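You operate a simulated robot arm through the tools that you are given. There is no shell and no other tool. Be economical: measure what you need, move in short steps, check, and stop when the job is done.

You are at the controls of a simulated robot arm. One attempt, no reset.

Task
Put things in order on the long table. At the end: the red paintbrush stands on top of the blue gift box; the black basin stopper stands where the white spray bottle stood; the black paintbrush stands where the black basin stopper stood; the pink pad is in the wicker bin; the white spray bottle stands where the pink pad stood; whatever was shut is shut again. Leave all else as you found it, and nothing knocked over.

The check looks at the end state, three seconds after you hand in, the way a careful person would. Anything else that was tipped, shoved, dropped, spilled or broken makes it a failure. Lids that push on must go on centred and level and be pressed home; caps that screw on are set level and turned clockwise until they are tight.

Robot
A 7-joint arm with a two-finger parallel gripper, fixed in place. Base frame: the origin is at the foot of the arm, x ahead of it, y to its left, z up; the work surface is at about z = 0. Readings come in mm, rad, newtons and seconds.
With the tool pointing down near the work surface it reaches from about 240 to 620 mm from the base axis. Its first joint turns from -1.152 to 1.152 rad. Payload 2.6 kg.
The tool frame sits at the grasp point between the pads (the TCP): z along the fingers, y along the line on which they close. The tips reach 30 mm beyond it. Largest opening 94 mm; finger width 28, thickness 10; the body of the gripper, 50 by 96 mm, starts 55 mm behind the TCP.
Orientation is that of the tool frame in the base frame, as a unit quaternion [w, x, y, z]. With the fingers straight down and closing along the base's y, the tool's x points along the base's -x, its y along +y and its z along -z.

Tools
- The arm moves only by the tool apply_moves. Its argument "motion" is a list that holds one entry, the list of rows, each a list of 7 numbers: the turn, a rotation vector about the tool's x, y, z in rad, then the shift along the tool's x, y, z in mm, then the finger opening in mm, from 0 to 94. In form: [[[wx, wy, wz, tx, ty, tz, fingers], ...]]. A call has 1 to 20 rows; each row shifts and turns the commanded pose from where the row before left it, along the tool's axes as they then stand. Each row takes 0.2 s and may step no farther than 50 mm and 0.15 rad from the row before; otherwise, or with a gripper value out of range, the whole call is refused. Where a pose cannot be reached the arm comes as near as it can. A force on the tool above 40 N (or 10 N above the force at the start of the call, whichever is more), or a blocked arm, ends the call early, and 0.2 s more pass. The fingers move at their own pace (about 72 mm/s each) and stop on an object; they squeeze with about 21 N. The grip force told is the motor's: it shows also when the fingers shut on nothing. Time passes only in rows, and 0.2 s behind the last, so rows that do not move let the fingers close. The reply holds the time, the measured pose of the TCP, the force on the tool along the base axes, the opening and the grip force, in the units named above and with some noise, and new pictures: "views" is both (left out), scene, wrist or none.
- Cameras (640 x 400 px; columns grow to the right, rows downward): "scene" is fixed at [31.4, 433.3, 578.5]; the picture's right is [-0.80, -0.60, 0.00], its down [-0.24, 0.31, -0.92] and it looks along [0.55, -0.74, -0.39] (base axes); focal length 307 px, centre (320, 200). "wrist" rides on the gripper at [-37, 0, -58] in the tool frame; the picture's right is [0.00, -1.00, 0.00], its down [0.97, 0.00, -0.24] and it looks along [0.24, 0.00, 0.97] (tool axes); focal length 218 px, centre (320, 200).
- measure_at(camera, pixels): there is no depth. For up to 12 entries [column, row, z] of the newest picture of that camera ("zoom" is the newest enlarged one), the place [x, y] in the base frame at which the ray of that pixel passes the height z, good to about 2 mm, but the place of the scene camera against the robot may be out by one fixed shift of up to 12 mm in any direction. No time passes.
- zoom(camera, box): a new picture of the part [left, top, right, bottom] of that camera's present view, enlarged. No time passes.
- job_done(): hands the job in; it is judged then, once.

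Work in short steps. Measure before you move; look again where a grasp or a placing could have gone wrong, and mend it. You have 80 turns and 120 pictures in all, those below and enlarged ones among them. Open the gripper and draw the arm clear of the work before you hand the job in, unless the task says otherwise; then end with one line.

The tools are called after ">>>" as a command line: name --argument value ..., lists and objects as JSON in quotes. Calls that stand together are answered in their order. apply_moves: Moves the arm, as the interface text tells. Its arguments: {"type":"object","properties":{"motion":{"type":"array","items":{"type":"array","items":{"type":"array","items":{"type":"number"}}}},"views":{"type":"string","enum":["both","scene","wrist","none"]}},"required":["motion"]} The other tools are called the same way: measure_at (camera, pixels) gives the place at which the rays of pixels pass given heights; zoom (camera, box) takes an enlarged picture of a part of a camera's view; job_done () hands the job in.

At the start:

```text
time_s: 0.0
position: [338.1, -96.3, 398.1]
tcp_rot: [0.0, 0.0, 1.0, 0.001]
ft_force: [0.8, 0.3, 0.5]
opening: 94.1
gripper_force: 0.0
```

scene: 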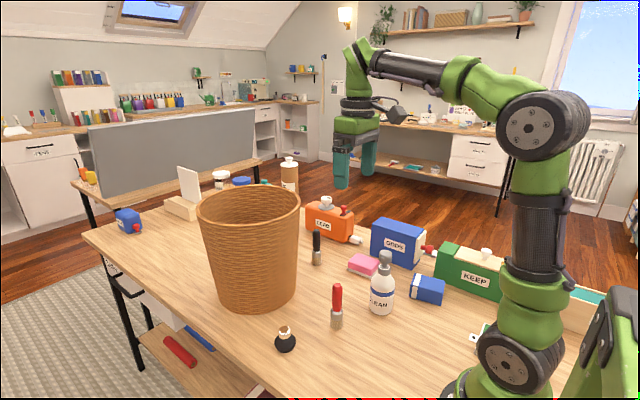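
wrist: 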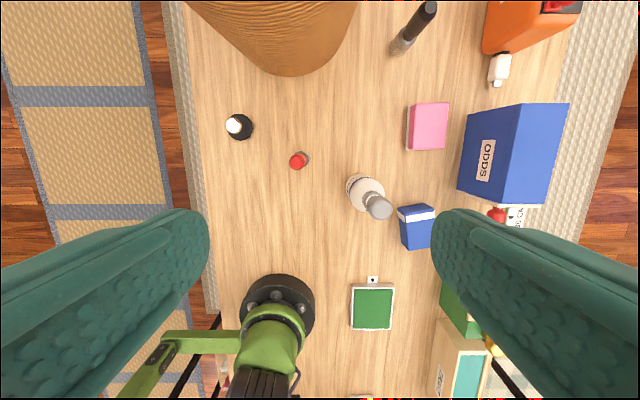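

I'll look closer at the objects before planning.

>>> zoom --camera "scene" --box '[260, 180, 520, 360]'

>>> zoom --camera "scene" --box '[60, 140, 310, 300]'

>>> zoom --camera "wrist" --box '[200, 0, 600, 250]'

```text
2.22 times, centred on (390, 270) of scene
```

zoom: 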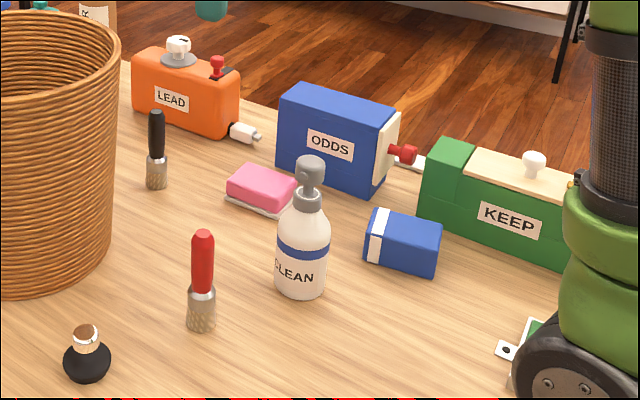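

```text
2.50 times, centred on (185, 220) of scene
```

zoom: 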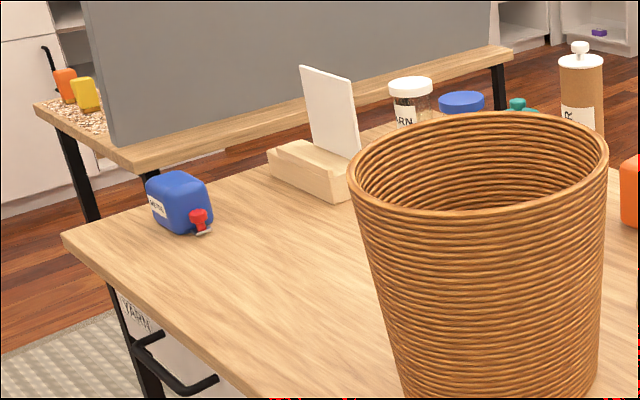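

```text
1.60 times, centred on (400, 125) of wrist
```

zoom: 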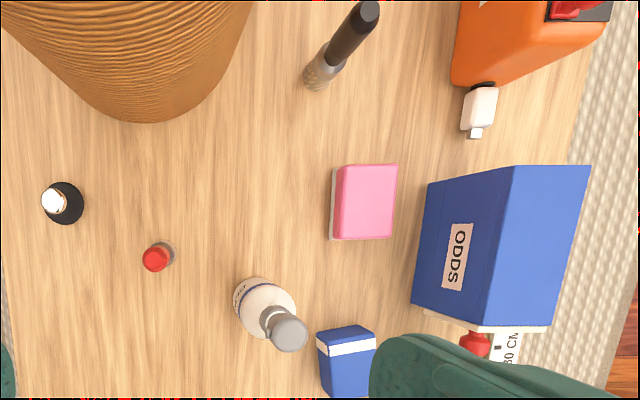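

The objects are clear; now measuring bases in the wrist view and the basket and others in scene.

>>> measure_at --camera "wrist" --pixels '[[240, 127, 20], [303, 159, 0], [298, 162, 120], [362, 188, 0], [378, 207, 160], [400, 48, 0], [427, 10, 120], [409, 149, 0], [446, 149, 20], [448, 103, 20], [412, 103, 20], [290, 76, 0]]'

>>> measure_at --camera "wrist" --pixels '[[398, 207, 50], [433, 203, 50], [436, 245, 0], [406, 249, 0], [398, 207, 0], [398, 222, 50], [434, 217, 50], [458, 190, 0], [466, 113, 0], [353, 284, 10], [372, 280, 0]]'

>>> measure_at --camera "scene" --pixels '[[285, 345, 15], [336, 323, 0], [337, 288, 120], [381, 306, 0], [384, 255, 160], [316, 261, 0], [316, 236, 100], [254, 308, 0], [198, 207, 250], [299, 200, 250], [249, 190, 250], [249, 228, 250]]'

```text
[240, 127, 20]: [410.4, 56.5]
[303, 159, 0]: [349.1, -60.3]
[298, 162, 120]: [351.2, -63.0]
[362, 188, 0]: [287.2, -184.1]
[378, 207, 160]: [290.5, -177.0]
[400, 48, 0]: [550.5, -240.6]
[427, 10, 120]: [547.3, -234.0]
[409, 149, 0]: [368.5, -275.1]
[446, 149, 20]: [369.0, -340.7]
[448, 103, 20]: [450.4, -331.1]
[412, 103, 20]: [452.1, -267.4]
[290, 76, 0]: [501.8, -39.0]
```

```text
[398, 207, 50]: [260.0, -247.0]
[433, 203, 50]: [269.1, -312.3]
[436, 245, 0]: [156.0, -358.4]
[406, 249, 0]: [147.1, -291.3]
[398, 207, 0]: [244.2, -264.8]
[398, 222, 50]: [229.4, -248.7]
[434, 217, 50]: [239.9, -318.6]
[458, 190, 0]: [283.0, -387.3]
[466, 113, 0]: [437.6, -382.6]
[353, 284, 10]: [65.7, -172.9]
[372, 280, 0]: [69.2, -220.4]
```

```text
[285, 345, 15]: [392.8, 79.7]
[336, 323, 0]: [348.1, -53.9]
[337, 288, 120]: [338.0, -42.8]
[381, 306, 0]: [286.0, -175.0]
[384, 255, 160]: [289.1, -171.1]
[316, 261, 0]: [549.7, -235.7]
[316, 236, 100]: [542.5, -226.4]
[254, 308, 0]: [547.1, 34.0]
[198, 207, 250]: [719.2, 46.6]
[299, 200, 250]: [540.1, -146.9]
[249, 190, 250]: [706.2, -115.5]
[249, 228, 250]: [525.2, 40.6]
```

Pad is around (410,-302). Moving above it at z≈220 for a close look.

>>> apply_moves --motion '[[[0, 0, 0, -10, -29, 25, 94], [0, 0, 0, -10, -29, 25, 94], [0, 0, 0, -10, -29, 25, 94], [0, 0, 0, -10, -29, 25, 94], [0, 0, 0, -10, -30, 26, 94], [0, 0, 0, -11, -30, 26, 94], [0, 0, 0, -11, -30, 26, 94], [0, 0, 0, 0, 0, 0, 94]]]'

```text
time_s: 1.8
position: [411.5, -304.9, 216.4]
tcp_rot: [-0.001, 0.0, 1.0, 0.0]
ft_force: [-0.1, 0.6, -0.8]
opening: 94.0
gripper_force: 0.0
```

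scene: 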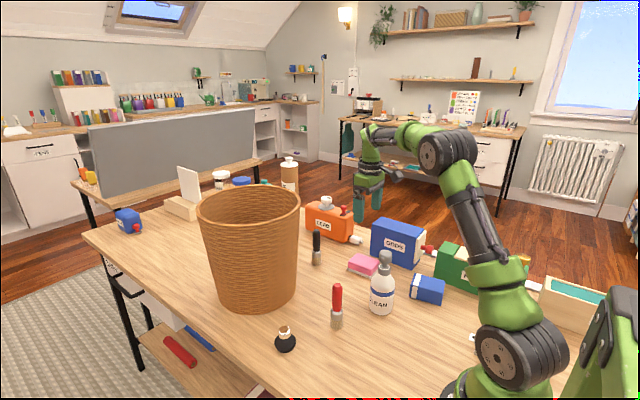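
wrist: 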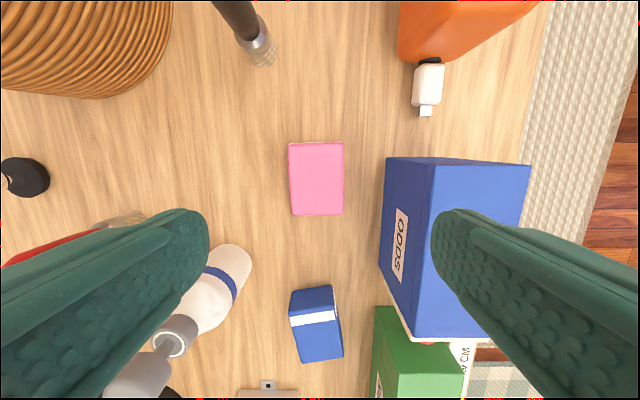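

Pad at px (288–343,142–215). Measuring at its probable top and the box face.

>>> measure_at --camera "wrist" --pixels '[[288, 143, 25], [343, 142, 25], [343, 214, 25], [291, 215, 25], [386, 158, 0], [379, 265, 0], [432, 167, 100], [291, 293, 40], [333, 286, 40], [343, 356, 40], [302, 362, 40], [263, 60, 0]]'

>>> zoom --camera "wrist" --box '[220, 110, 420, 370]'

>>> zoom --camera "scene" --box '[330, 210, 470, 310]'

```text
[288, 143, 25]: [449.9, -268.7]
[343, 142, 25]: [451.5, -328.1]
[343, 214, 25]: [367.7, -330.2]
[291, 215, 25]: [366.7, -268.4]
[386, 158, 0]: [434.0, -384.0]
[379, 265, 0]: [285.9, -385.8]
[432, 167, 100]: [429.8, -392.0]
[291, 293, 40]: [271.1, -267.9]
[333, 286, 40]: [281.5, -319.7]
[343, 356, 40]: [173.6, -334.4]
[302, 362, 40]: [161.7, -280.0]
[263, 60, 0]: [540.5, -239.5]
```

```text
1.54 times, centred on (320, 240) of wrist
```

zoom: 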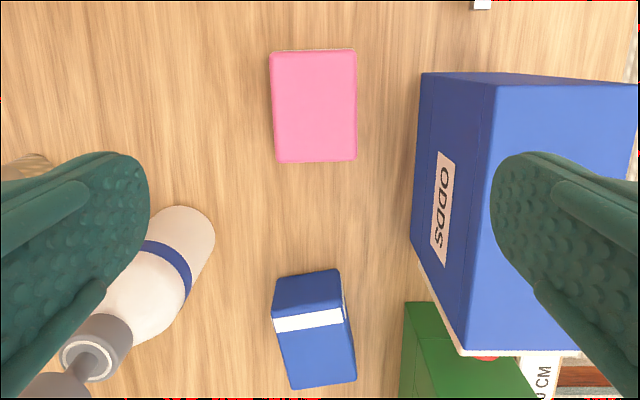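

```text
4.00 times, centred on (400, 260) of scene
```

zoom: 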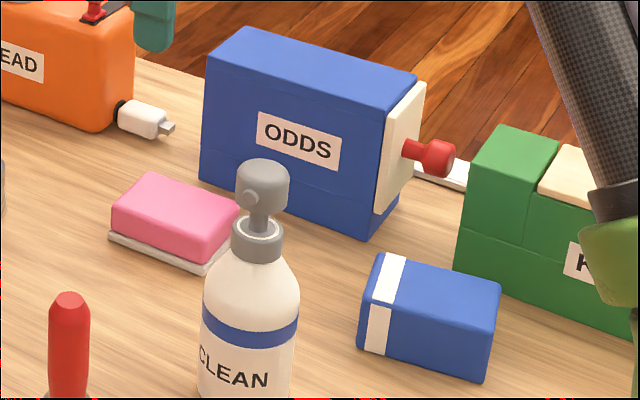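

Pad centre ≈(409,-299), narrow along y. Descending with tips just above the table, then closing.

>>> apply_moves --motion '[[[0, 0, 0, 2, 5, 40, 94], [0, 0, 0, 0, 0, 40, 94], [0, 0, 0, 0, 0, 40, 94], [0, 0, 0, 0, 0, 30, 94], [0, 0, 0, 0, 0, 20, 94], [0, 0, 0, 0, 0, 10, 94], [0, 0, 0, 0, 0, 0, 94]]]' --views "scene"

>>> apply_moves --motion '[[[0, 0, 0, 0, 0, 0, 60], [0, 0, 0, 0, 0, 0, 40], [0, 0, 0, 0, 0, 0, 40], [0, 0, 0, 0, 0, 0, 40]]]' --views "wrist"

```text
time_s: 3.4
position: [407.4, -297.6, 37.3]
tcp_rot: [0.0, 0.0, 1.0, 0.0]
ft_force: [0.3, 0.0, 0.0]
opening: 94.1
gripper_force: 0.0
```

scene: 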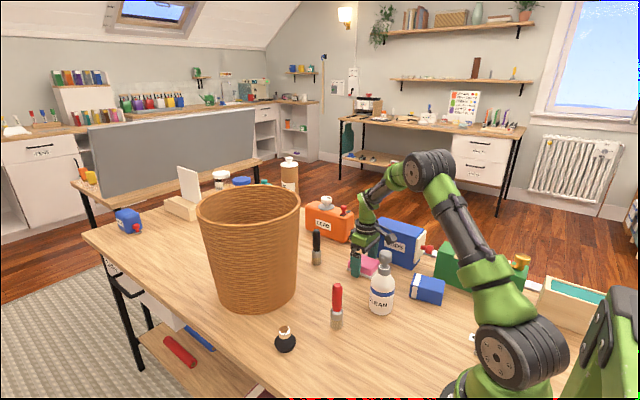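

```text
time_s: 4.4
position: [407.6, -298.0, 39.2]
tcp_rot: [0.001, -0.001, 1.0, 0.0]
ft_force: [-1.6, 0.6, 6.9]
opening: 64.8
gripper_force: 20.6
```

wrist: 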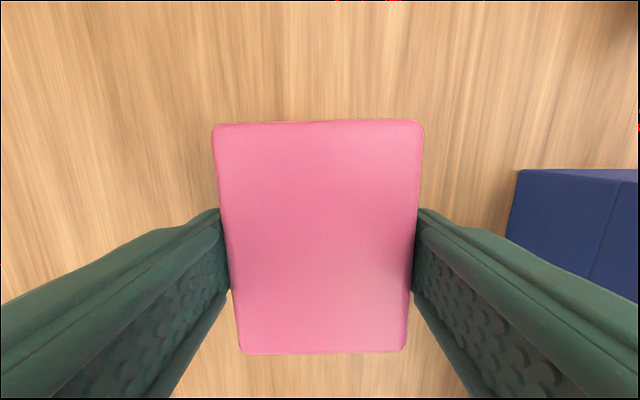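

Gripped at 64.8 mm. Lifting straight up and checking that the grey base comes with it.

>>> apply_moves --motion '[[[0, 0, 0, 0, 0, -10, 40], [0, 0, 0, 0, 0, -40, 40], [0, 0, 0, 0, 0, -45, 40], [0, 0, 0, 0, 0, -45, 40], [0, 0, 0, 0, 0, -45, 40], [0, 0, 0, 0, 0, -45, 40], [0, 0, 0, 0, 0, -45, 40], [0, 0, 0, 0, 0, -45, 40], [0, 0, 0, 0, 0, -30, 40], [0, 0, 0, 0, 0, 0, 40]]]'

>>> zoom --camera "scene" --box '[180, 110, 440, 310]'

```text
time_s: 6.6
position: [408.1, -298.8, 379.1]
tcp_rot: [0.001, -0.001, 1.0, -0.001]
ft_force: [0.0, 1.0, -1.2]
opening: 64.6
gripper_force: 21.0
out of reach, approached as far as the arm can: row 9
```

scene: 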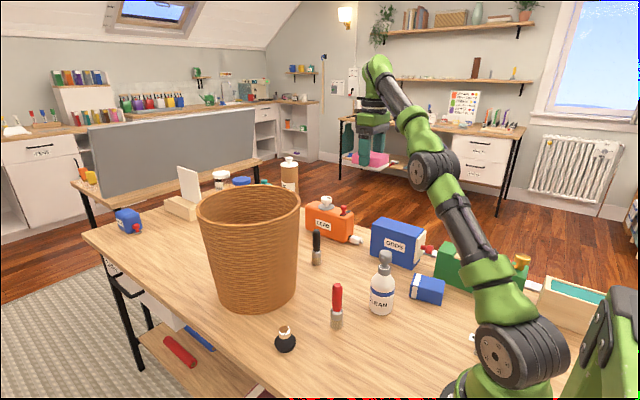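
wrist: 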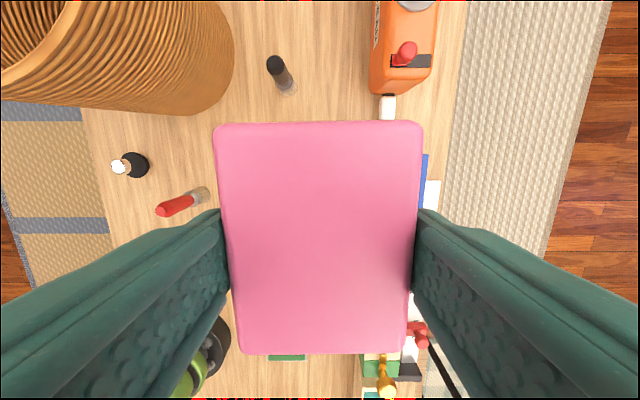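

```text
2.00 times, centred on (310, 210) of scene
```

zoom: 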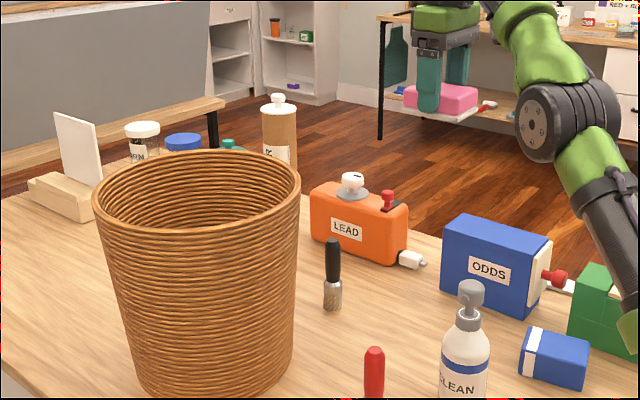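

Pad held whole. Basket rim estimated at z≈250, centre ≈(608,-48), radius ≈135. Carrying the pad across above rim height and stopping short to look.

>>> apply_moves --motion '[[[0, 0, 0, 0, 42, 5, 40], [0, 0, 0, 0, 42, 5, 40], [0, 0, 0, 0, 42, 5, 40], [0, 0, 0, 0, 42, 5, 40], [0, 0, 0, 0, 42, 5, 40], [0, 0, 0, 0, 41, 5, 40], [0, 0, 0, 0, 0, 0, 40]]]'

```text
time_s: 8.2
position: [402.5, -44.4, 348.5]
tcp_rot: [0.0, 0.0, 1.0, 0.0]
ft_force: [-0.3, 0.1, -0.6]
opening: 64.5
gripper_force: 20.7
```

scene: 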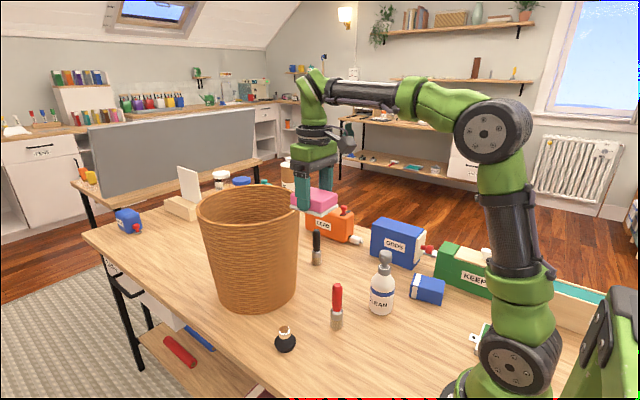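
wrist: 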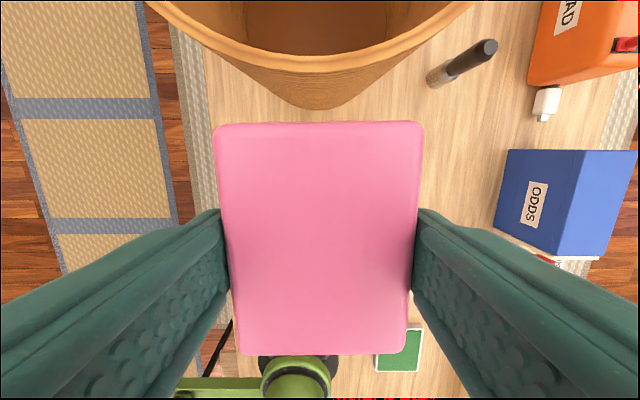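

Rim's nearest outer point shows at about (310,72); measuring.

>>> measure_at --camera "wrist" --pixels '[[310, 72, 250], [310, 54, 250], [148, 3, 250], [470, 3, 250], [310, 108, 0]]'

```text
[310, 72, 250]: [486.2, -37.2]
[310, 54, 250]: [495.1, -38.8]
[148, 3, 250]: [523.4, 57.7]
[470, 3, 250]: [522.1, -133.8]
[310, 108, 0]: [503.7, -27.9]
```

Rim centre ≈(620,-38), near edge x≈486. Moving the pad over the opening to x≈545, z≈305.

>>> apply_moves --motion '[[[0, 0, 0, -36, 1.5, 10, 40], [0, 0, 0, -36, 1.5, 11, 40], [0, 0, 0, -36, 1.5, 11, 40], [0, 0, 0, -35, 1.5, 11, 40], [0, 0, 0, 0, 0, 0, 40]]]'

```text
time_s: 9.4
position: [548.3, -41.8, 306.2]
tcp_rot: [0.0, -0.001, 1.0, 0.0]
ft_force: [0.0, 0.2, -1.7]
opening: 64.4
gripper_force: 20.9
```

scene: 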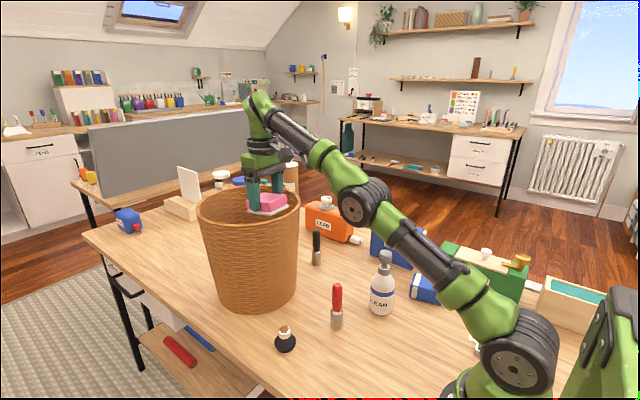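
wrist: 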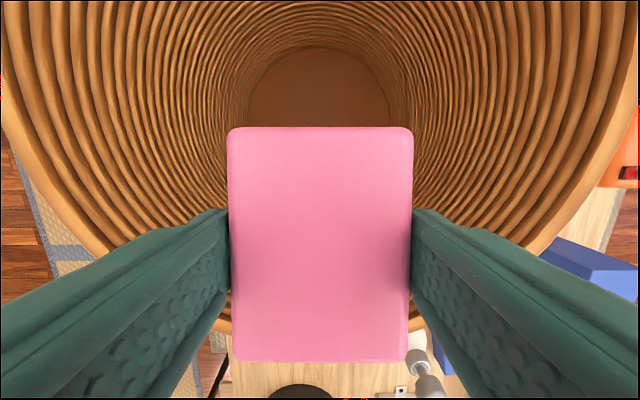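

Pad is over the opening. Lowering into the bin while easing outward.

>>> apply_moves --motion '[[[0, 0, 0, -12, 0, 30, 40], [0, 0, 0, -12, 0, 30, 40], [0, 0, 0, -12, 0, 30, 40], [0, 0, 0, -5, 0, 40, 40], [0, 0, 0, 0, 0, 40, 40], [0, 0, 0, 0, 0, 40, 40], [0, 0, 0, 0, 0, 25, 40], [0, 0, 0, 0, 0, 0, 40]]]'

```text
time_s: 11.2
position: [592.9, -38.8, 73.5]
tcp_rot: [0.005, 0.001, 1.0, -0.001]
ft_force: [8.7, 2.8, 25.5]
opening: 64.4
gripper_force: 20.5
```

scene: 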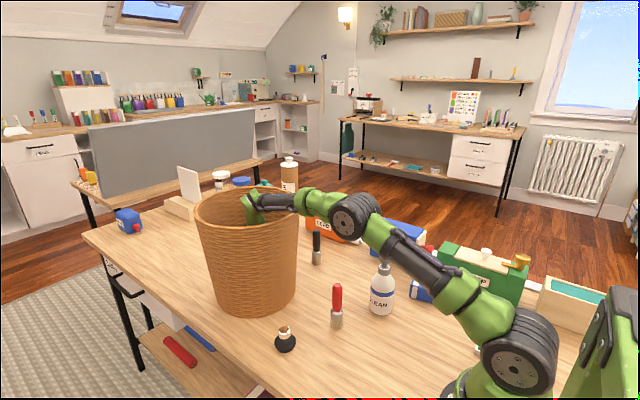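
wrist: 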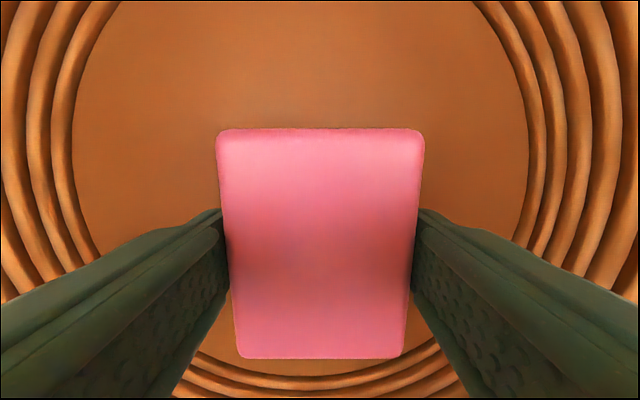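

Upward force 25 N and the bin outline seems shifted (bottom at row ~313 vs 308): the forearm may be pressing on the rim. Backing up along the same path at once.

>>> apply_moves --motion '[[[0, 0, 0, 0, 0, -10, 40], [0, 0, 0, 0, 0, -20, 40], [0, 0, 0, 0, 0, -30, 40], [0, 0, 0, 0, 0, 0, 40]]]'

>>> zoom --camera "scene" --box '[180, 110, 440, 310]'

```text
time_s: 12.2
position: [589.8, -38.1, 129.0]
tcp_rot: [0.0, 0.0, 1.0, 0.0]
ft_force: [0.4, -0.2, -1.2]
opening: 64.3
gripper_force: 20.9
```

scene: 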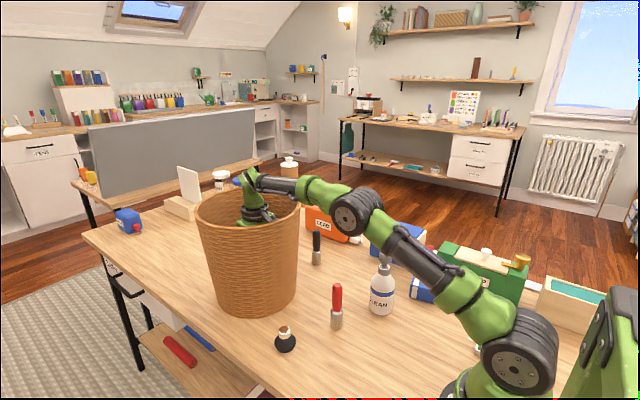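
wrist: 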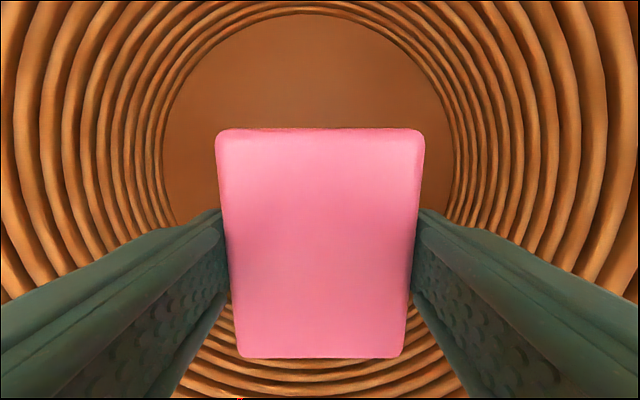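

```text
2.00 times, centred on (310, 210) of scene
```

zoom: 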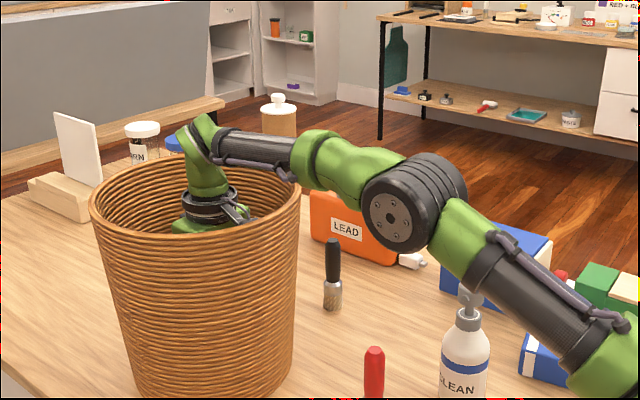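

The bin shifted a little toward the camera; I'll correct this afterward. Lowering to a safe z≈105 and releasing the pad.

>>> apply_moves --motion '[[[0, 0, 0, 0, 0, 12, 40], [0, 0, 0, 0, 0, 11, 40], [0, 0, 0, 0, 0, 0, 40]]]' --views "scene"

```text
time_s: 13.0
position: [591.8, -39.4, 108.5]
tcp_rot: [0.0, 0.0, 1.0, 0.0]
ft_force: [0.3, 0.4, -1.0]
opening: 64.3
gripper_force: 20.9
```

scene: 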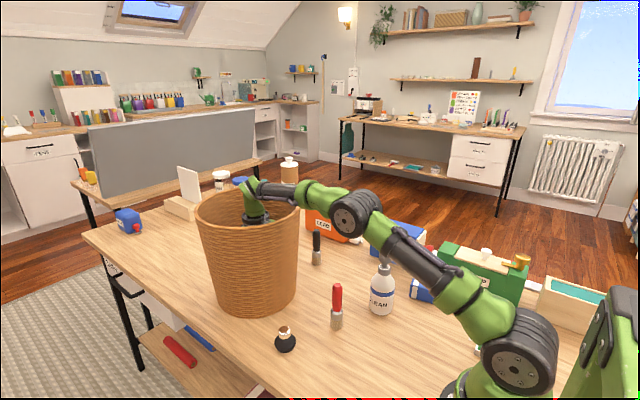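

Force is free (−1 N). Releasing here.

>>> apply_moves --motion '[[[0, 0, 0, 0, 0, 0, 84], [0, 0, 0, 0, 0, 0, 84], [0, 0, 0, 0, 0, 0, 84]]]' --views "wrist"

```text
time_s: 13.8
position: [592.0, -39.7, 109.7]
tcp_rot: [0.0, -0.001, 1.0, 0.0]
ft_force: [0.1, 0.1, -0.2]
opening: 84.1
gripper_force: 0.1
```

wrist: 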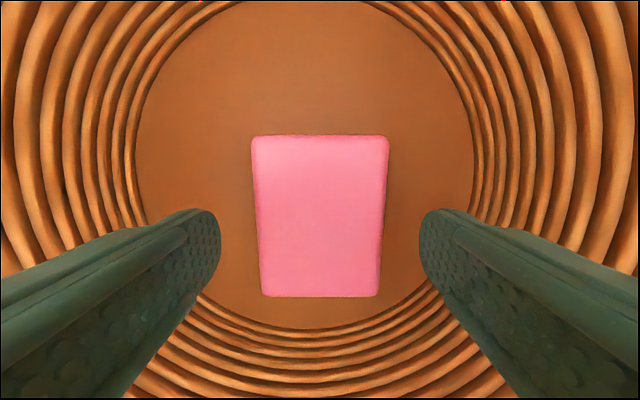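

Pad lies flat in the bin. Withdrawing by the reverse path, then back to compare the bin with its original place.

>>> apply_moves --motion '[[[0, 0, 0, 0, 0, -40, 84], [0, 0, 0, 5, 0, -40, 84], [0, 0, 0, 8, 0, -30, 84], [0, 0, 0, 12, 0, -30, 84], [0, 0, 0, 14, 0, -30, 84], [0, 0, 0, 15, 0, -30, 84], [0, 0, 0, 40, 0, -10, 84], [0, 0, 0, 48, 0, -10, 84], [0, 0, 0, 48, 0, 0, 84], [0, 0, 0, 0, 0, 0, 84]]]'

>>> zoom --camera "scene" --box '[180, 110, 440, 310]'

```text
time_s: 16.0
position: [401.8, -40.5, 327.9]
tcp_rot: [0.0, -0.001, 1.0, 0.0]
ft_force: [-0.3, 0.6, 0.8]
opening: 84.1
gripper_force: 0.1
```

scene: 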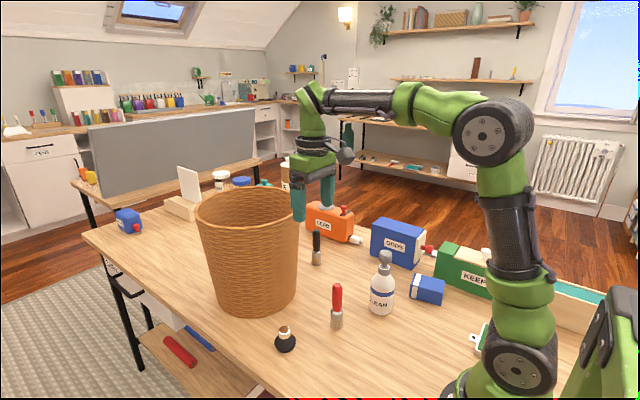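
wrist: 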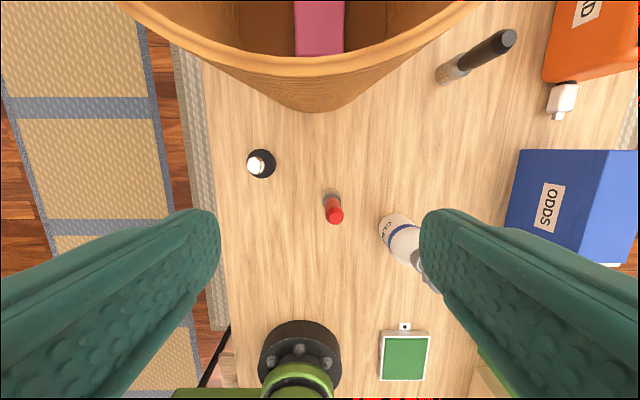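

```text
2.00 times, centred on (310, 210) of scene
```

zoom: 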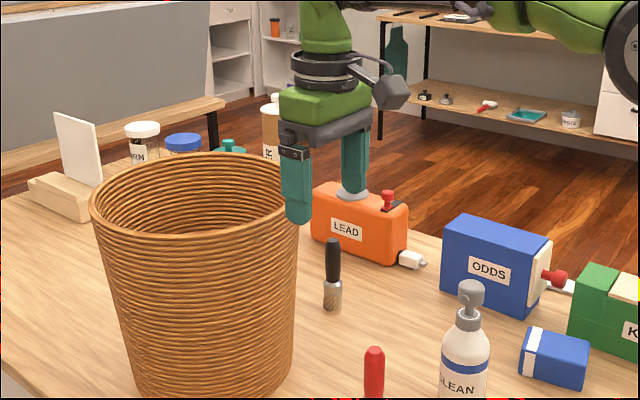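

Measuring the bin's current base and rim to compare with earlier values (base near x≈502–504, rim near x≈486).

>>> measure_at --camera "wrist" --pixels '[[313, 113, 0], [300, 77, 250], [118, 3, 250], [480, 3, 250], [462, 70, 0]]'

>>> measure_at --camera "scene" --pixels '[[254, 315, 0], [254, 308, 0], [216, 303, 0], [296, 298, 0], [249, 235, 250]]'

>>> zoom --camera "scene" --box '[190, 170, 310, 330]'

```text
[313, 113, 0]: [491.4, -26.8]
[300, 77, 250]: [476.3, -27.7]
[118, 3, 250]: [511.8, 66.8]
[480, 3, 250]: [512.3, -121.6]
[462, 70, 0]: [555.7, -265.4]
```

```text
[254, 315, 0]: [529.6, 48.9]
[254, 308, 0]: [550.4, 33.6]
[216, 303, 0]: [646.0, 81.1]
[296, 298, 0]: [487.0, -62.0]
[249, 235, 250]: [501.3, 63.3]
```

```text
2.50 times, centred on (250, 250) of scene
```

zoom: 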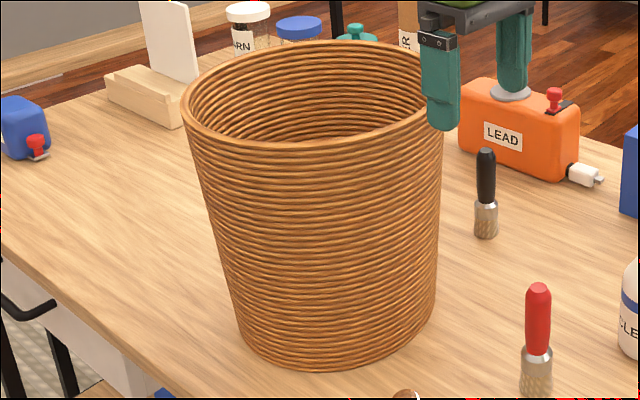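

The bin moved by about (−11,+11) mm. I'll nudge it back with closed, tilted fingertips low on its near-left side. First moving to a standby point left of the bin and turning the tool.

>>> apply_moves --motion '[[[0, 0, 0, -8, 26, 25, 0], [0, 0, 0, -9, 26, 30, 0], [0, 0, 0, -9, 26, 30, 0], [0, 0, 0, -9, 26, 30, 0], [0, 0, 0, -9, 26, 30, 0], [0, 0, 0, -9, 26, 30, 0], [0, 0, 0.128, 0, 0, 0, 0], [0, 0, 0.128, 0, 0, 0, 0], [0, 0, 0.128, 0, 0, 0, 0], [0, 0, 0.128, 0, 0, 0, 0], [0, 0, 0.128, 0, 0, 0, 0], [0, 0, 0.128, 0, 0, 0, 0], [0, -0.15, 0, 0, 0, 0, 0], [0, -0.15, 0, 0, 0, 0, 0], [0, -0.15, 0, 0, 0, 0, 0], [0, -0.15, 0, 0, 0, 0, 0], [0, 0, 0, 0, 0, 0, 0]]]'

```text
time_s: 19.6
position: [453.7, 115.8, 152.6]
tcp_rot: [0.275, 0.358, 0.886, -0.111]
ft_force: [0.1, 0.4, -0.1]
opening: 0.1
gripper_force: 21.6
```

scene: 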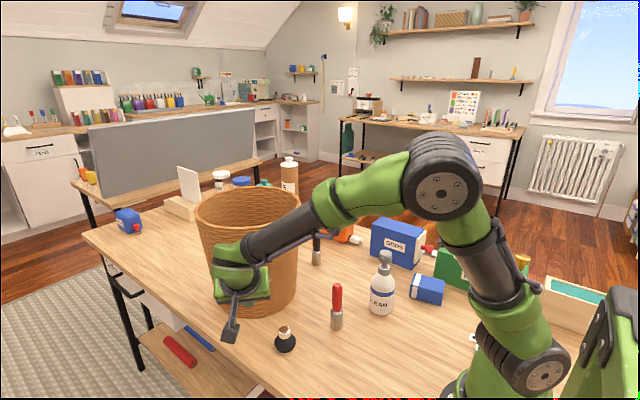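
wrist: 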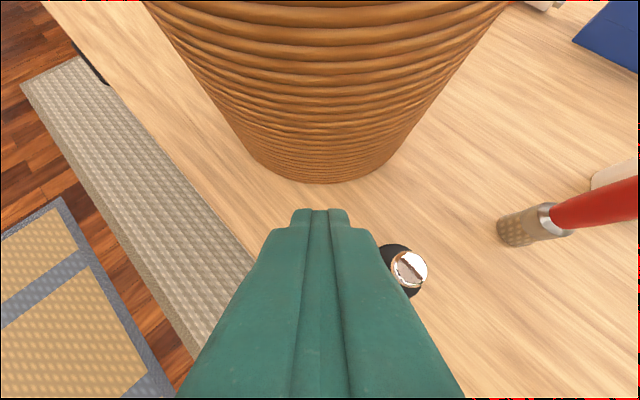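

Tool is tilted toward the bin; bin's near base is at about (322,183), stopper to the right of the fingers. Measuring.

>>> measure_at --camera "wrist" --pixels '[[322, 183, 0], [255, 165, 0], [388, 165, 0], [404, 295, 0], [385, 260, 20]]'

```text
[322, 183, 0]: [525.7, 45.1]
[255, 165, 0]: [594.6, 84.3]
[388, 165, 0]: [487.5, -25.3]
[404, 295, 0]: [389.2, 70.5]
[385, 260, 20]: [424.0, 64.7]
```

Bin base is ~101 mm ahead of the TCP. Descending to z≈42 and approaching to just short of contact.

>>> apply_moves --motion '[[[0, 0, 0, 7.3, 0, 28.3, 0], [0, 0, 0, 7.3, 0, 28.3, 0], [0, 0, 0, 7.3, 0, 28.3, 0], [0, 0, 0, 7.2, 0, 28.3, 0], [0, 0, 0, -8.3, 0, 5.6, 0], [0, 0, 0, -8.3, 0, 5.6, 0], [0, 0, 0, 0, 0, 0, 0]]]'

```text
time_s: 21.2
position: [496.1, 76.7, 40.9]
tcp_rot: [0.275, 0.358, 0.885, -0.111]
ft_force: [-0.3, 0.2, 0.7]
opening: 0.2
gripper_force: 20.9
```

scene: 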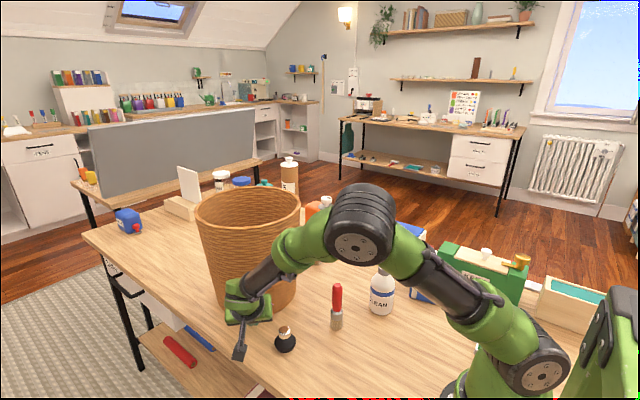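
wrist: 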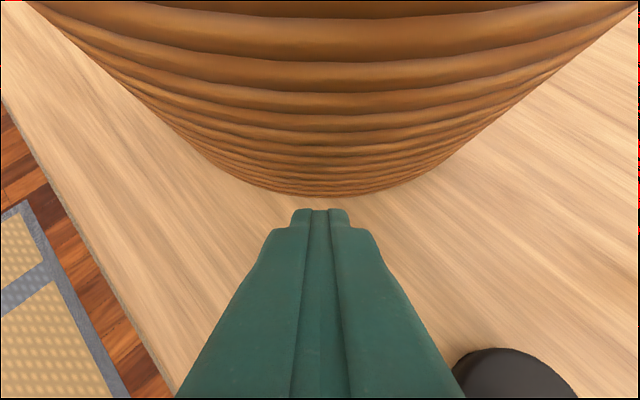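

Clear so far. Pushing forward slowly 24 mm (last ~10 mm in contact), then checking.

>>> apply_moves --motion '[[[0, 0, 0, -3.3, 0, 2.26, 0], [0, 0, 0, -3.3, 0, 2.26, 0], [0, 0, 0, -3.3, 0, 2.26, 0], [0, 0, 0, -3.3, 0, 2.26, 0], [0, 0, 0, -3.3, 0, 2.26, 0], [0, 0, 0, -3.3, 0, 2.26, 0], [0, 0, 0, 0, 0, 0, 0]]]'

>>> zoom --camera "scene" --box '[180, 110, 440, 310]'

```text
time_s: 22.8
position: [512.9, 57.4, 43.3]
tcp_rot: [0.275, 0.357, 0.886, -0.11]
ft_force: [-1.5, 1.7, -0.3]
opening: 0.0
gripper_force: 21.4
```

scene: 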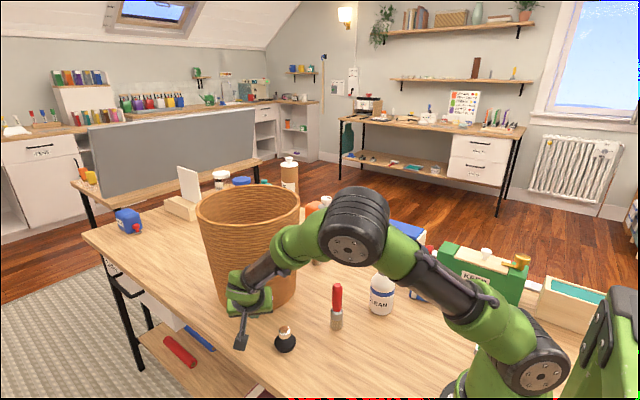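
wrist: 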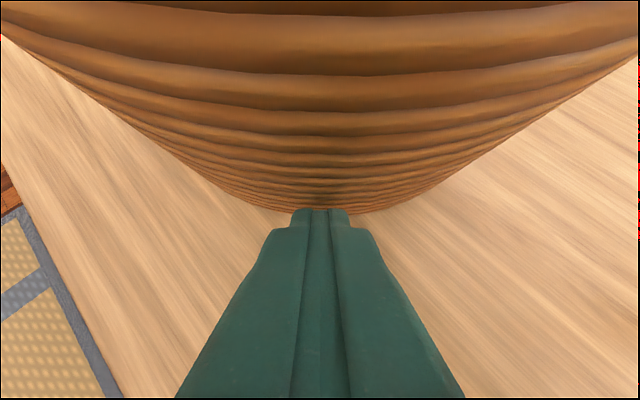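

```text
2.00 times, centred on (310, 210) of scene
```

zoom: 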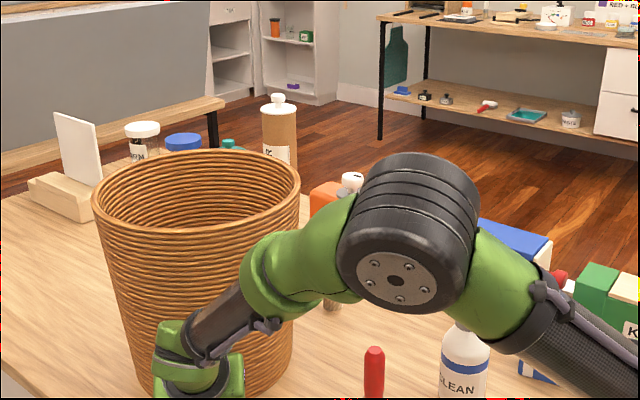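

The bin rim in the zoom (left 93, top 149, right 300) now matches the original (93, 149, 301). Backing off, rising, and restoring the tool orientation.

>>> apply_moves --motion '[[[0, 0, 0, 8.3, 0, -5.6, 0], [0, 0, 0, 16.5, 0, -11.3, 0], [0, 0, 0, 8.3, 0, -17, 0], [0, 0, 0, -16, 0, -25, 0], [0, 0, 0, -16, 0, -25, 0], [0, 0, 0, -16, 0, -25, 0], [0, 0, 0, -16, 0, -25, 0], [0, 0.15, 0, 0, 0, 0, 0], [0, 0.15, 0, 0, 0, 0, 0], [0, 0.15, 0, 0, 0, 0, 0], [0, 0.15, 0, 0, 0, 0, 0], [0, 0, -0.128, 0, 0, 0, 0], [0, 0, -0.128, 0, 0, 0, 0], [0, 0, -0.128, 0, 0, 0, 0], [0, 0, -0.128, 0, 0, 0, 0], [0, 0, -0.128, 0, 0, 0, 0], [0, 0, -0.128, 0, 0, 0, 0], [0, 0, 0, 0, 0, 0, 0]]]' --views "none"

```text
time_s: 26.6
position: [478.8, 94.0, 172.2]
tcp_rot: [0.0, -0.002, 1.0, 0.0]
ft_force: [0.0, -0.3, -0.5]
opening: 0.1
gripper_force: 20.5
```

Returning to the earlier viewpoint (402,−44,348) for a like-for-like bin comparison.

>>> apply_moves --motion '[[[0, 0, 0, 38, 0, -30, 0], [0, 0, 0, 38.5, 0, -30, 0], [0, 0, 0, 0, -34.5, -29, 94], [0, 0, 0, 0, -34.5, -29, 94], [0, 0, 0, 0, -34.5, -29, 94], [0, 0, 0, 0, -34.9, -29, 94], [0, 0, 0, 0, 0, 0, 94]]]'

```text
time_s: 28.2
position: [400.1, -45.9, 346.8]
tcp_rot: [0.001, -0.001, 1.0, 0.0]
ft_force: [-0.6, -0.7, 0.4]
opening: 93.9
gripper_force: 0.0
```

scene: 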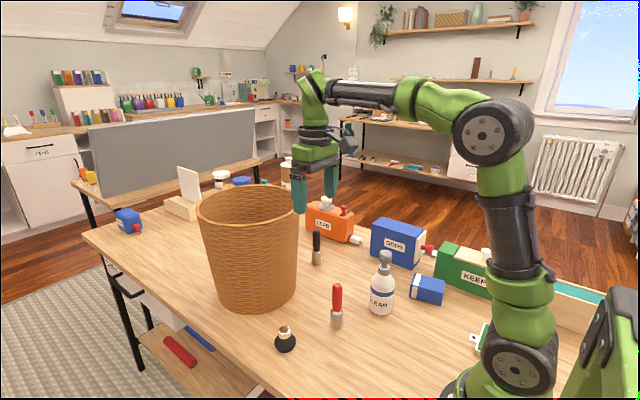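
wrist: 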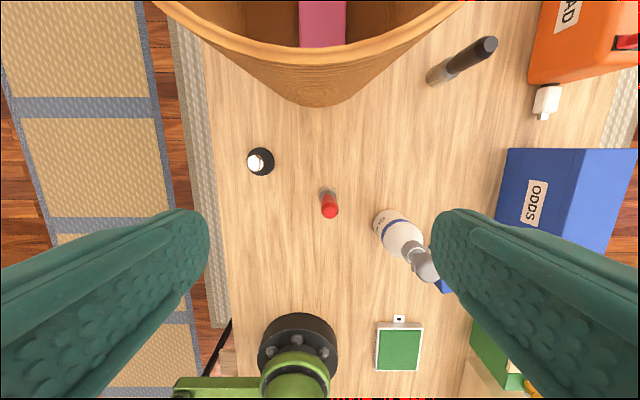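

The bin matches its original view to within a few mm. Next the spray bottle: measuring its profile in the scene view.

>>> zoom --camera "scene" --box '[340, 235, 460, 325]'

>>> measure_at --camera "scene" --pixels '[[382, 309, 0], [384, 275, 90], [384, 275, 110], [384, 265, 110], [384, 265, 130], [385, 251, 150], [385, 251, 170], [395, 290, 50], [369, 290, 50]]'

>>> measure_at --camera "wrist" --pixels '[[260, 161, 30], [330, 193, 0], [329, 210, 110], [383, 222, 0], [425, 265, 150], [433, 79, 0], [488, 46, 110]]'

```text
4.44 times, centred on (400, 280) of scene
```

zoom: 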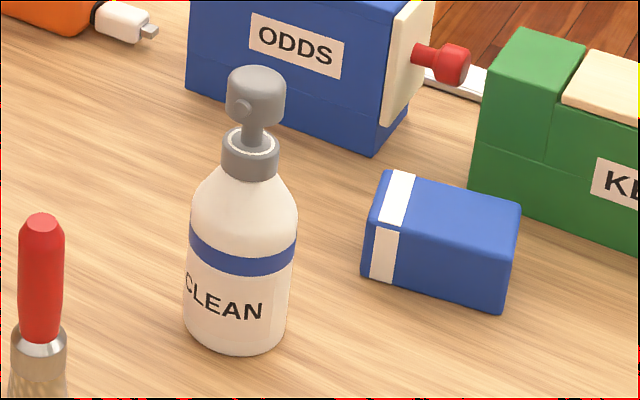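

```text
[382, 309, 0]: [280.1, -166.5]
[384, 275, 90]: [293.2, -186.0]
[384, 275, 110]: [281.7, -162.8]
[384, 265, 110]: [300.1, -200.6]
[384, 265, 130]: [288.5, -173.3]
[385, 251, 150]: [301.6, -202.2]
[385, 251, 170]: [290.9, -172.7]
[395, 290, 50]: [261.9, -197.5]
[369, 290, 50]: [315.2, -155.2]
```

```text
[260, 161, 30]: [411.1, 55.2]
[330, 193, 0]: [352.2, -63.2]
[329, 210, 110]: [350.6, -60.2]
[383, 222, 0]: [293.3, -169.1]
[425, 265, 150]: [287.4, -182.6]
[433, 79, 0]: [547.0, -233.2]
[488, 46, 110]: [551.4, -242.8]
```

Bottle centre ≈(289,−180), top ≈163, collar ≈105–125; nozzle faces ≈+y, so I'll close along x. Moving above it and yawing 90°.

>>> apply_moves --motion '[[[0, 0, 0, 27.8, -33.5, 20, 94], [0, 0, 0, 27.8, -33.5, 20, 94], [0, 0, 0, 27.8, -33.5, 20, 94], [0, 0, 0, 27.8, -33.5, 20, 94], [0, 0, 0.1428, 0, 0, 0, 80], [0, 0, 0.1428, 0, 0, 0, 80], [0, 0, 0.1428, 0, 0, 0, 80], [0, 0, 0.1428, 0, 0, 0, 80], [0, 0, 0.1428, 0, 0, 0, 80], [0, 0, 0.1428, 0, 0, 0, 80], [0, 0, 0.1428, 0, 0, 0, 80], [0, 0, 0.1428, 0, 0, 0, 80], [0, 0, 0.1428, 0, 0, 0, 80], [0, 0, 0.1428, 0, 0, 0, 80], [0, 0, 0.1428, 0, 0, 0, 80], [0, 0, 0, 0, 0, 0, 80]]]'

```text
time_s: 31.6
position: [287.6, -179.5, 267.5]
tcp_rot: [0.0, 0.707, 0.707, 0.0]
ft_force: [1.0, -0.3, -0.2]
opening: 80.2
gripper_force: 0.1
```

scene: 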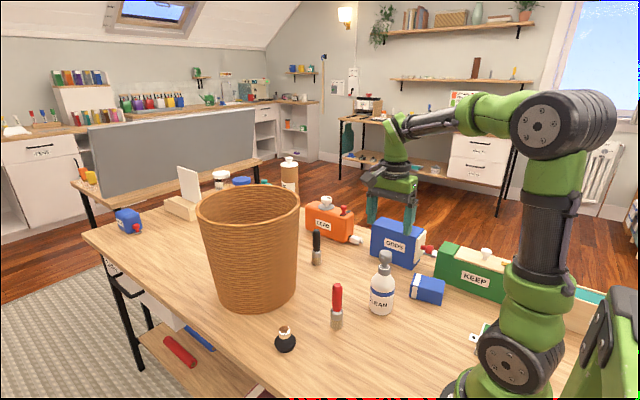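
wrist: 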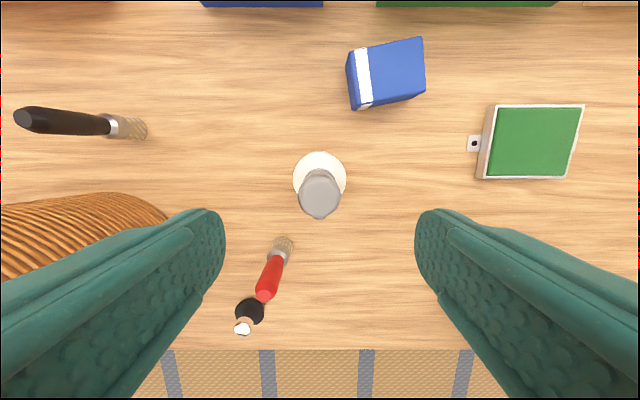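

Bottle is centred at column ~320. Measuring its head and neck for y.

>>> measure_at --camera "wrist" --pixels '[[320, 186, 163], [319, 176, 0], [320, 152, 80], [294, 180, 60], [346, 180, 60]]'

>>> zoom --camera "wrist" --box '[270, 20, 450, 240]'

```text
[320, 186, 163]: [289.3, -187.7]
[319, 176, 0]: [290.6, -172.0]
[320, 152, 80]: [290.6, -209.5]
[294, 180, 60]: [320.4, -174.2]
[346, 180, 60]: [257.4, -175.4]
```

```text
1.82 times, centred on (360, 130) of wrist
```

zoom: 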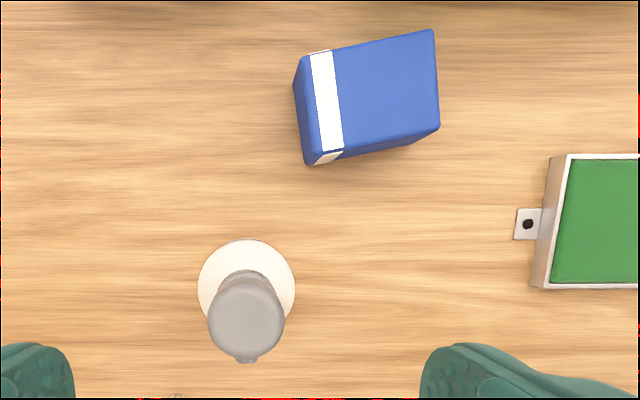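

Head centre ≈(289,−181). Descending to z≈132 around head/collar, then closing.

>>> apply_moves --motion '[[[0, 0, 0, -1.5, 1.8, 35, 80], [0, 0, 0, 0, 0, 40, 80], [0, 0, 0, 0, 0, 35, 80], [0, 0, 0, 0, 0, 25, 80], [0, 0, 0, 0, 0, 0, 60], [0, 0, 0, 0, 0, 0, 45], [0, 0, 0, 0, 0, 0, 30], [0, 0, 0, 0, 0, 0, 20], [0, 0, 0, 0, 0, 0, 20]]]'

>>> zoom --camera "scene" --box '[310, 170, 470, 320]'

```text
time_s: 33.6
position: [292.7, -181.7, 129.7]
tcp_rot: [0.0, 0.707, 0.708, 0.0]
ft_force: [-0.6, 0.0, 0.2]
opening: 41.6
gripper_force: 20.8
```

scene: 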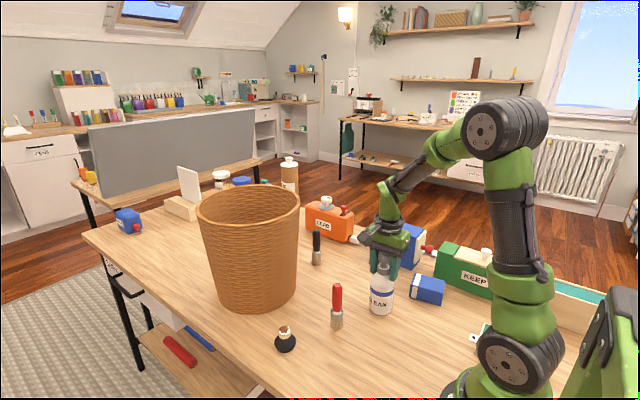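
wrist: 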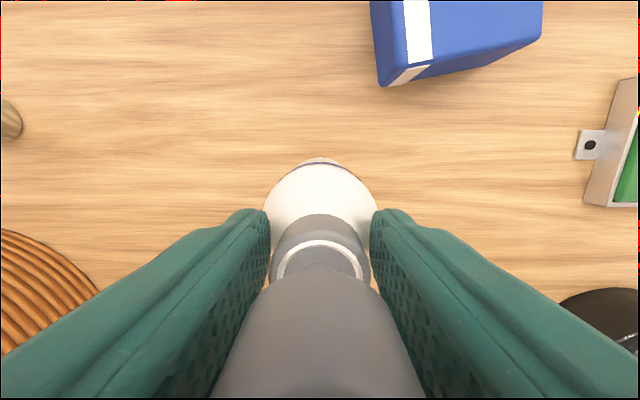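

```text
2.67 times, centred on (390, 245) of scene
```

zoom: 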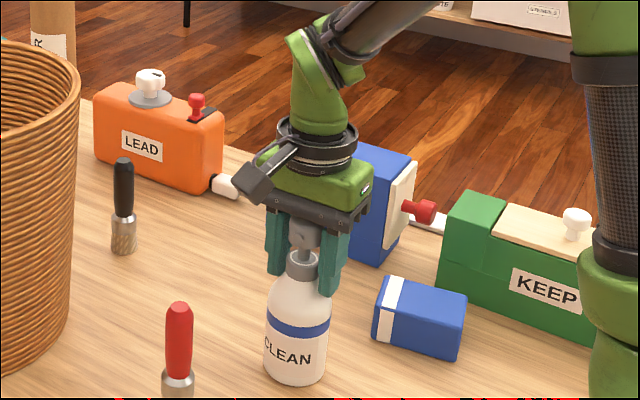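

Gripped at 41.6 mm; bottle upright. Lifting and checking.

>>> apply_moves --motion '[[[0, 0, 0, 0, 0, -10, 20], [0, 0, 0, 0, 0, -15, 20], [0, 0, 0, 0, 0, -15, 20], [0, 0, 0, 0, 0, 0, 20]]]'

>>> zoom --camera "scene" --box '[310, 170, 470, 320]'

```text
time_s: 34.6
position: [292.5, -180.6, 172.1]
tcp_rot: [0.0, 0.706, 0.708, 0.001]
ft_force: [-0.2, -0.4, -3.9]
opening: 31.5
gripper_force: 21.0
```

scene: 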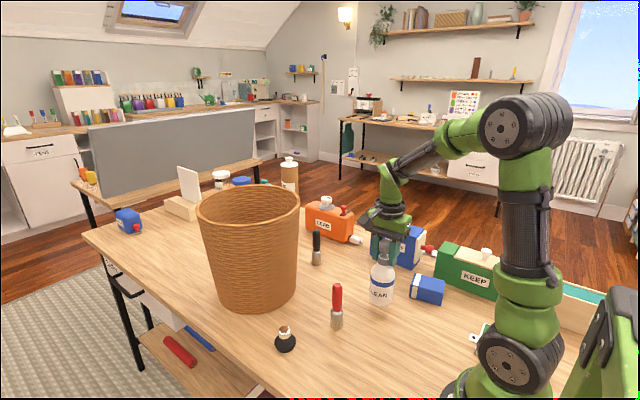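
wrist: 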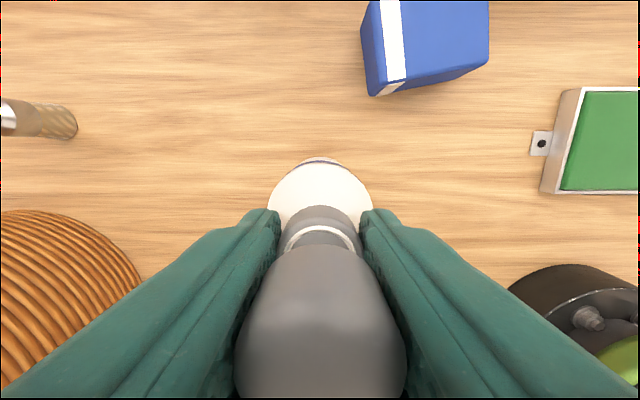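

```text
2.67 times, centred on (390, 245) of scene
```

zoom: 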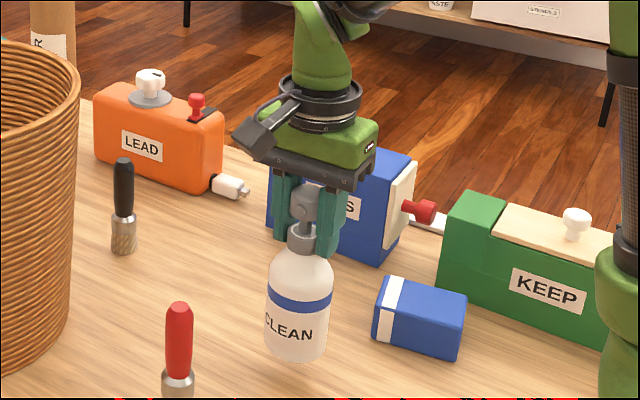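

Held at the collar (31.5 mm, 3.9 N). Carrying it to the pad's spot (409,−299).

>>> apply_moves --motion '[[[0, 0, 0, -12, 12, -5, 20], [0, 0, 0, -22, 21, -3, 20], [0, 0, 0, -22, 21, 0, 20], [0, 0, 0, -22, 21, 0, 20], [0, 0, 0, -22, 21, 0, 20], [0, 0, 0, -18.4, 20.5, 0, 20], [0, 0, 0, 0, 0, 0, 20], [0, 0, 0, 0, 0, 0, 20]]]'

>>> zoom --camera "scene" --box '[290, 150, 450, 300]'

```text
time_s: 36.4
position: [408.1, -299.6, 179.4]
tcp_rot: [-0.001, 0.707, 0.707, 0.0]
ft_force: [-0.5, 0.5, -3.7]
opening: 31.5
gripper_force: 20.9
```

scene: 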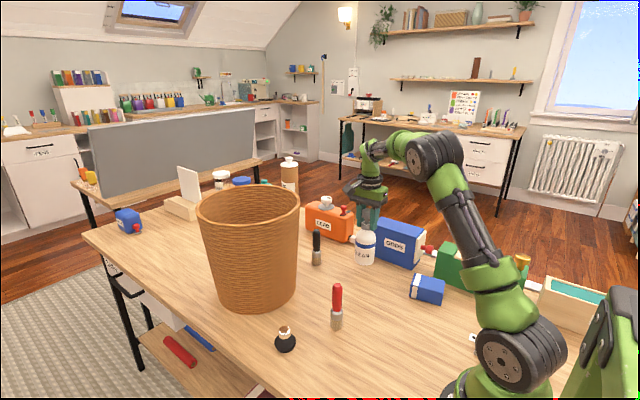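
wrist: 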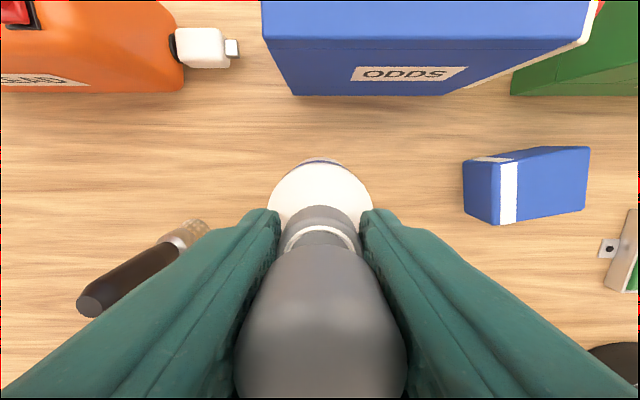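

```text
2.67 times, centred on (370, 225) of scene
```

zoom: 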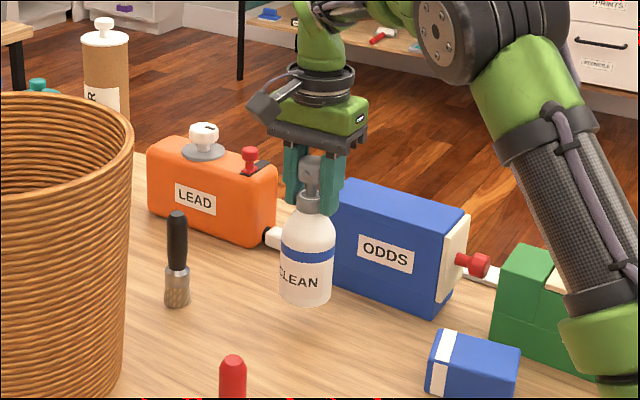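

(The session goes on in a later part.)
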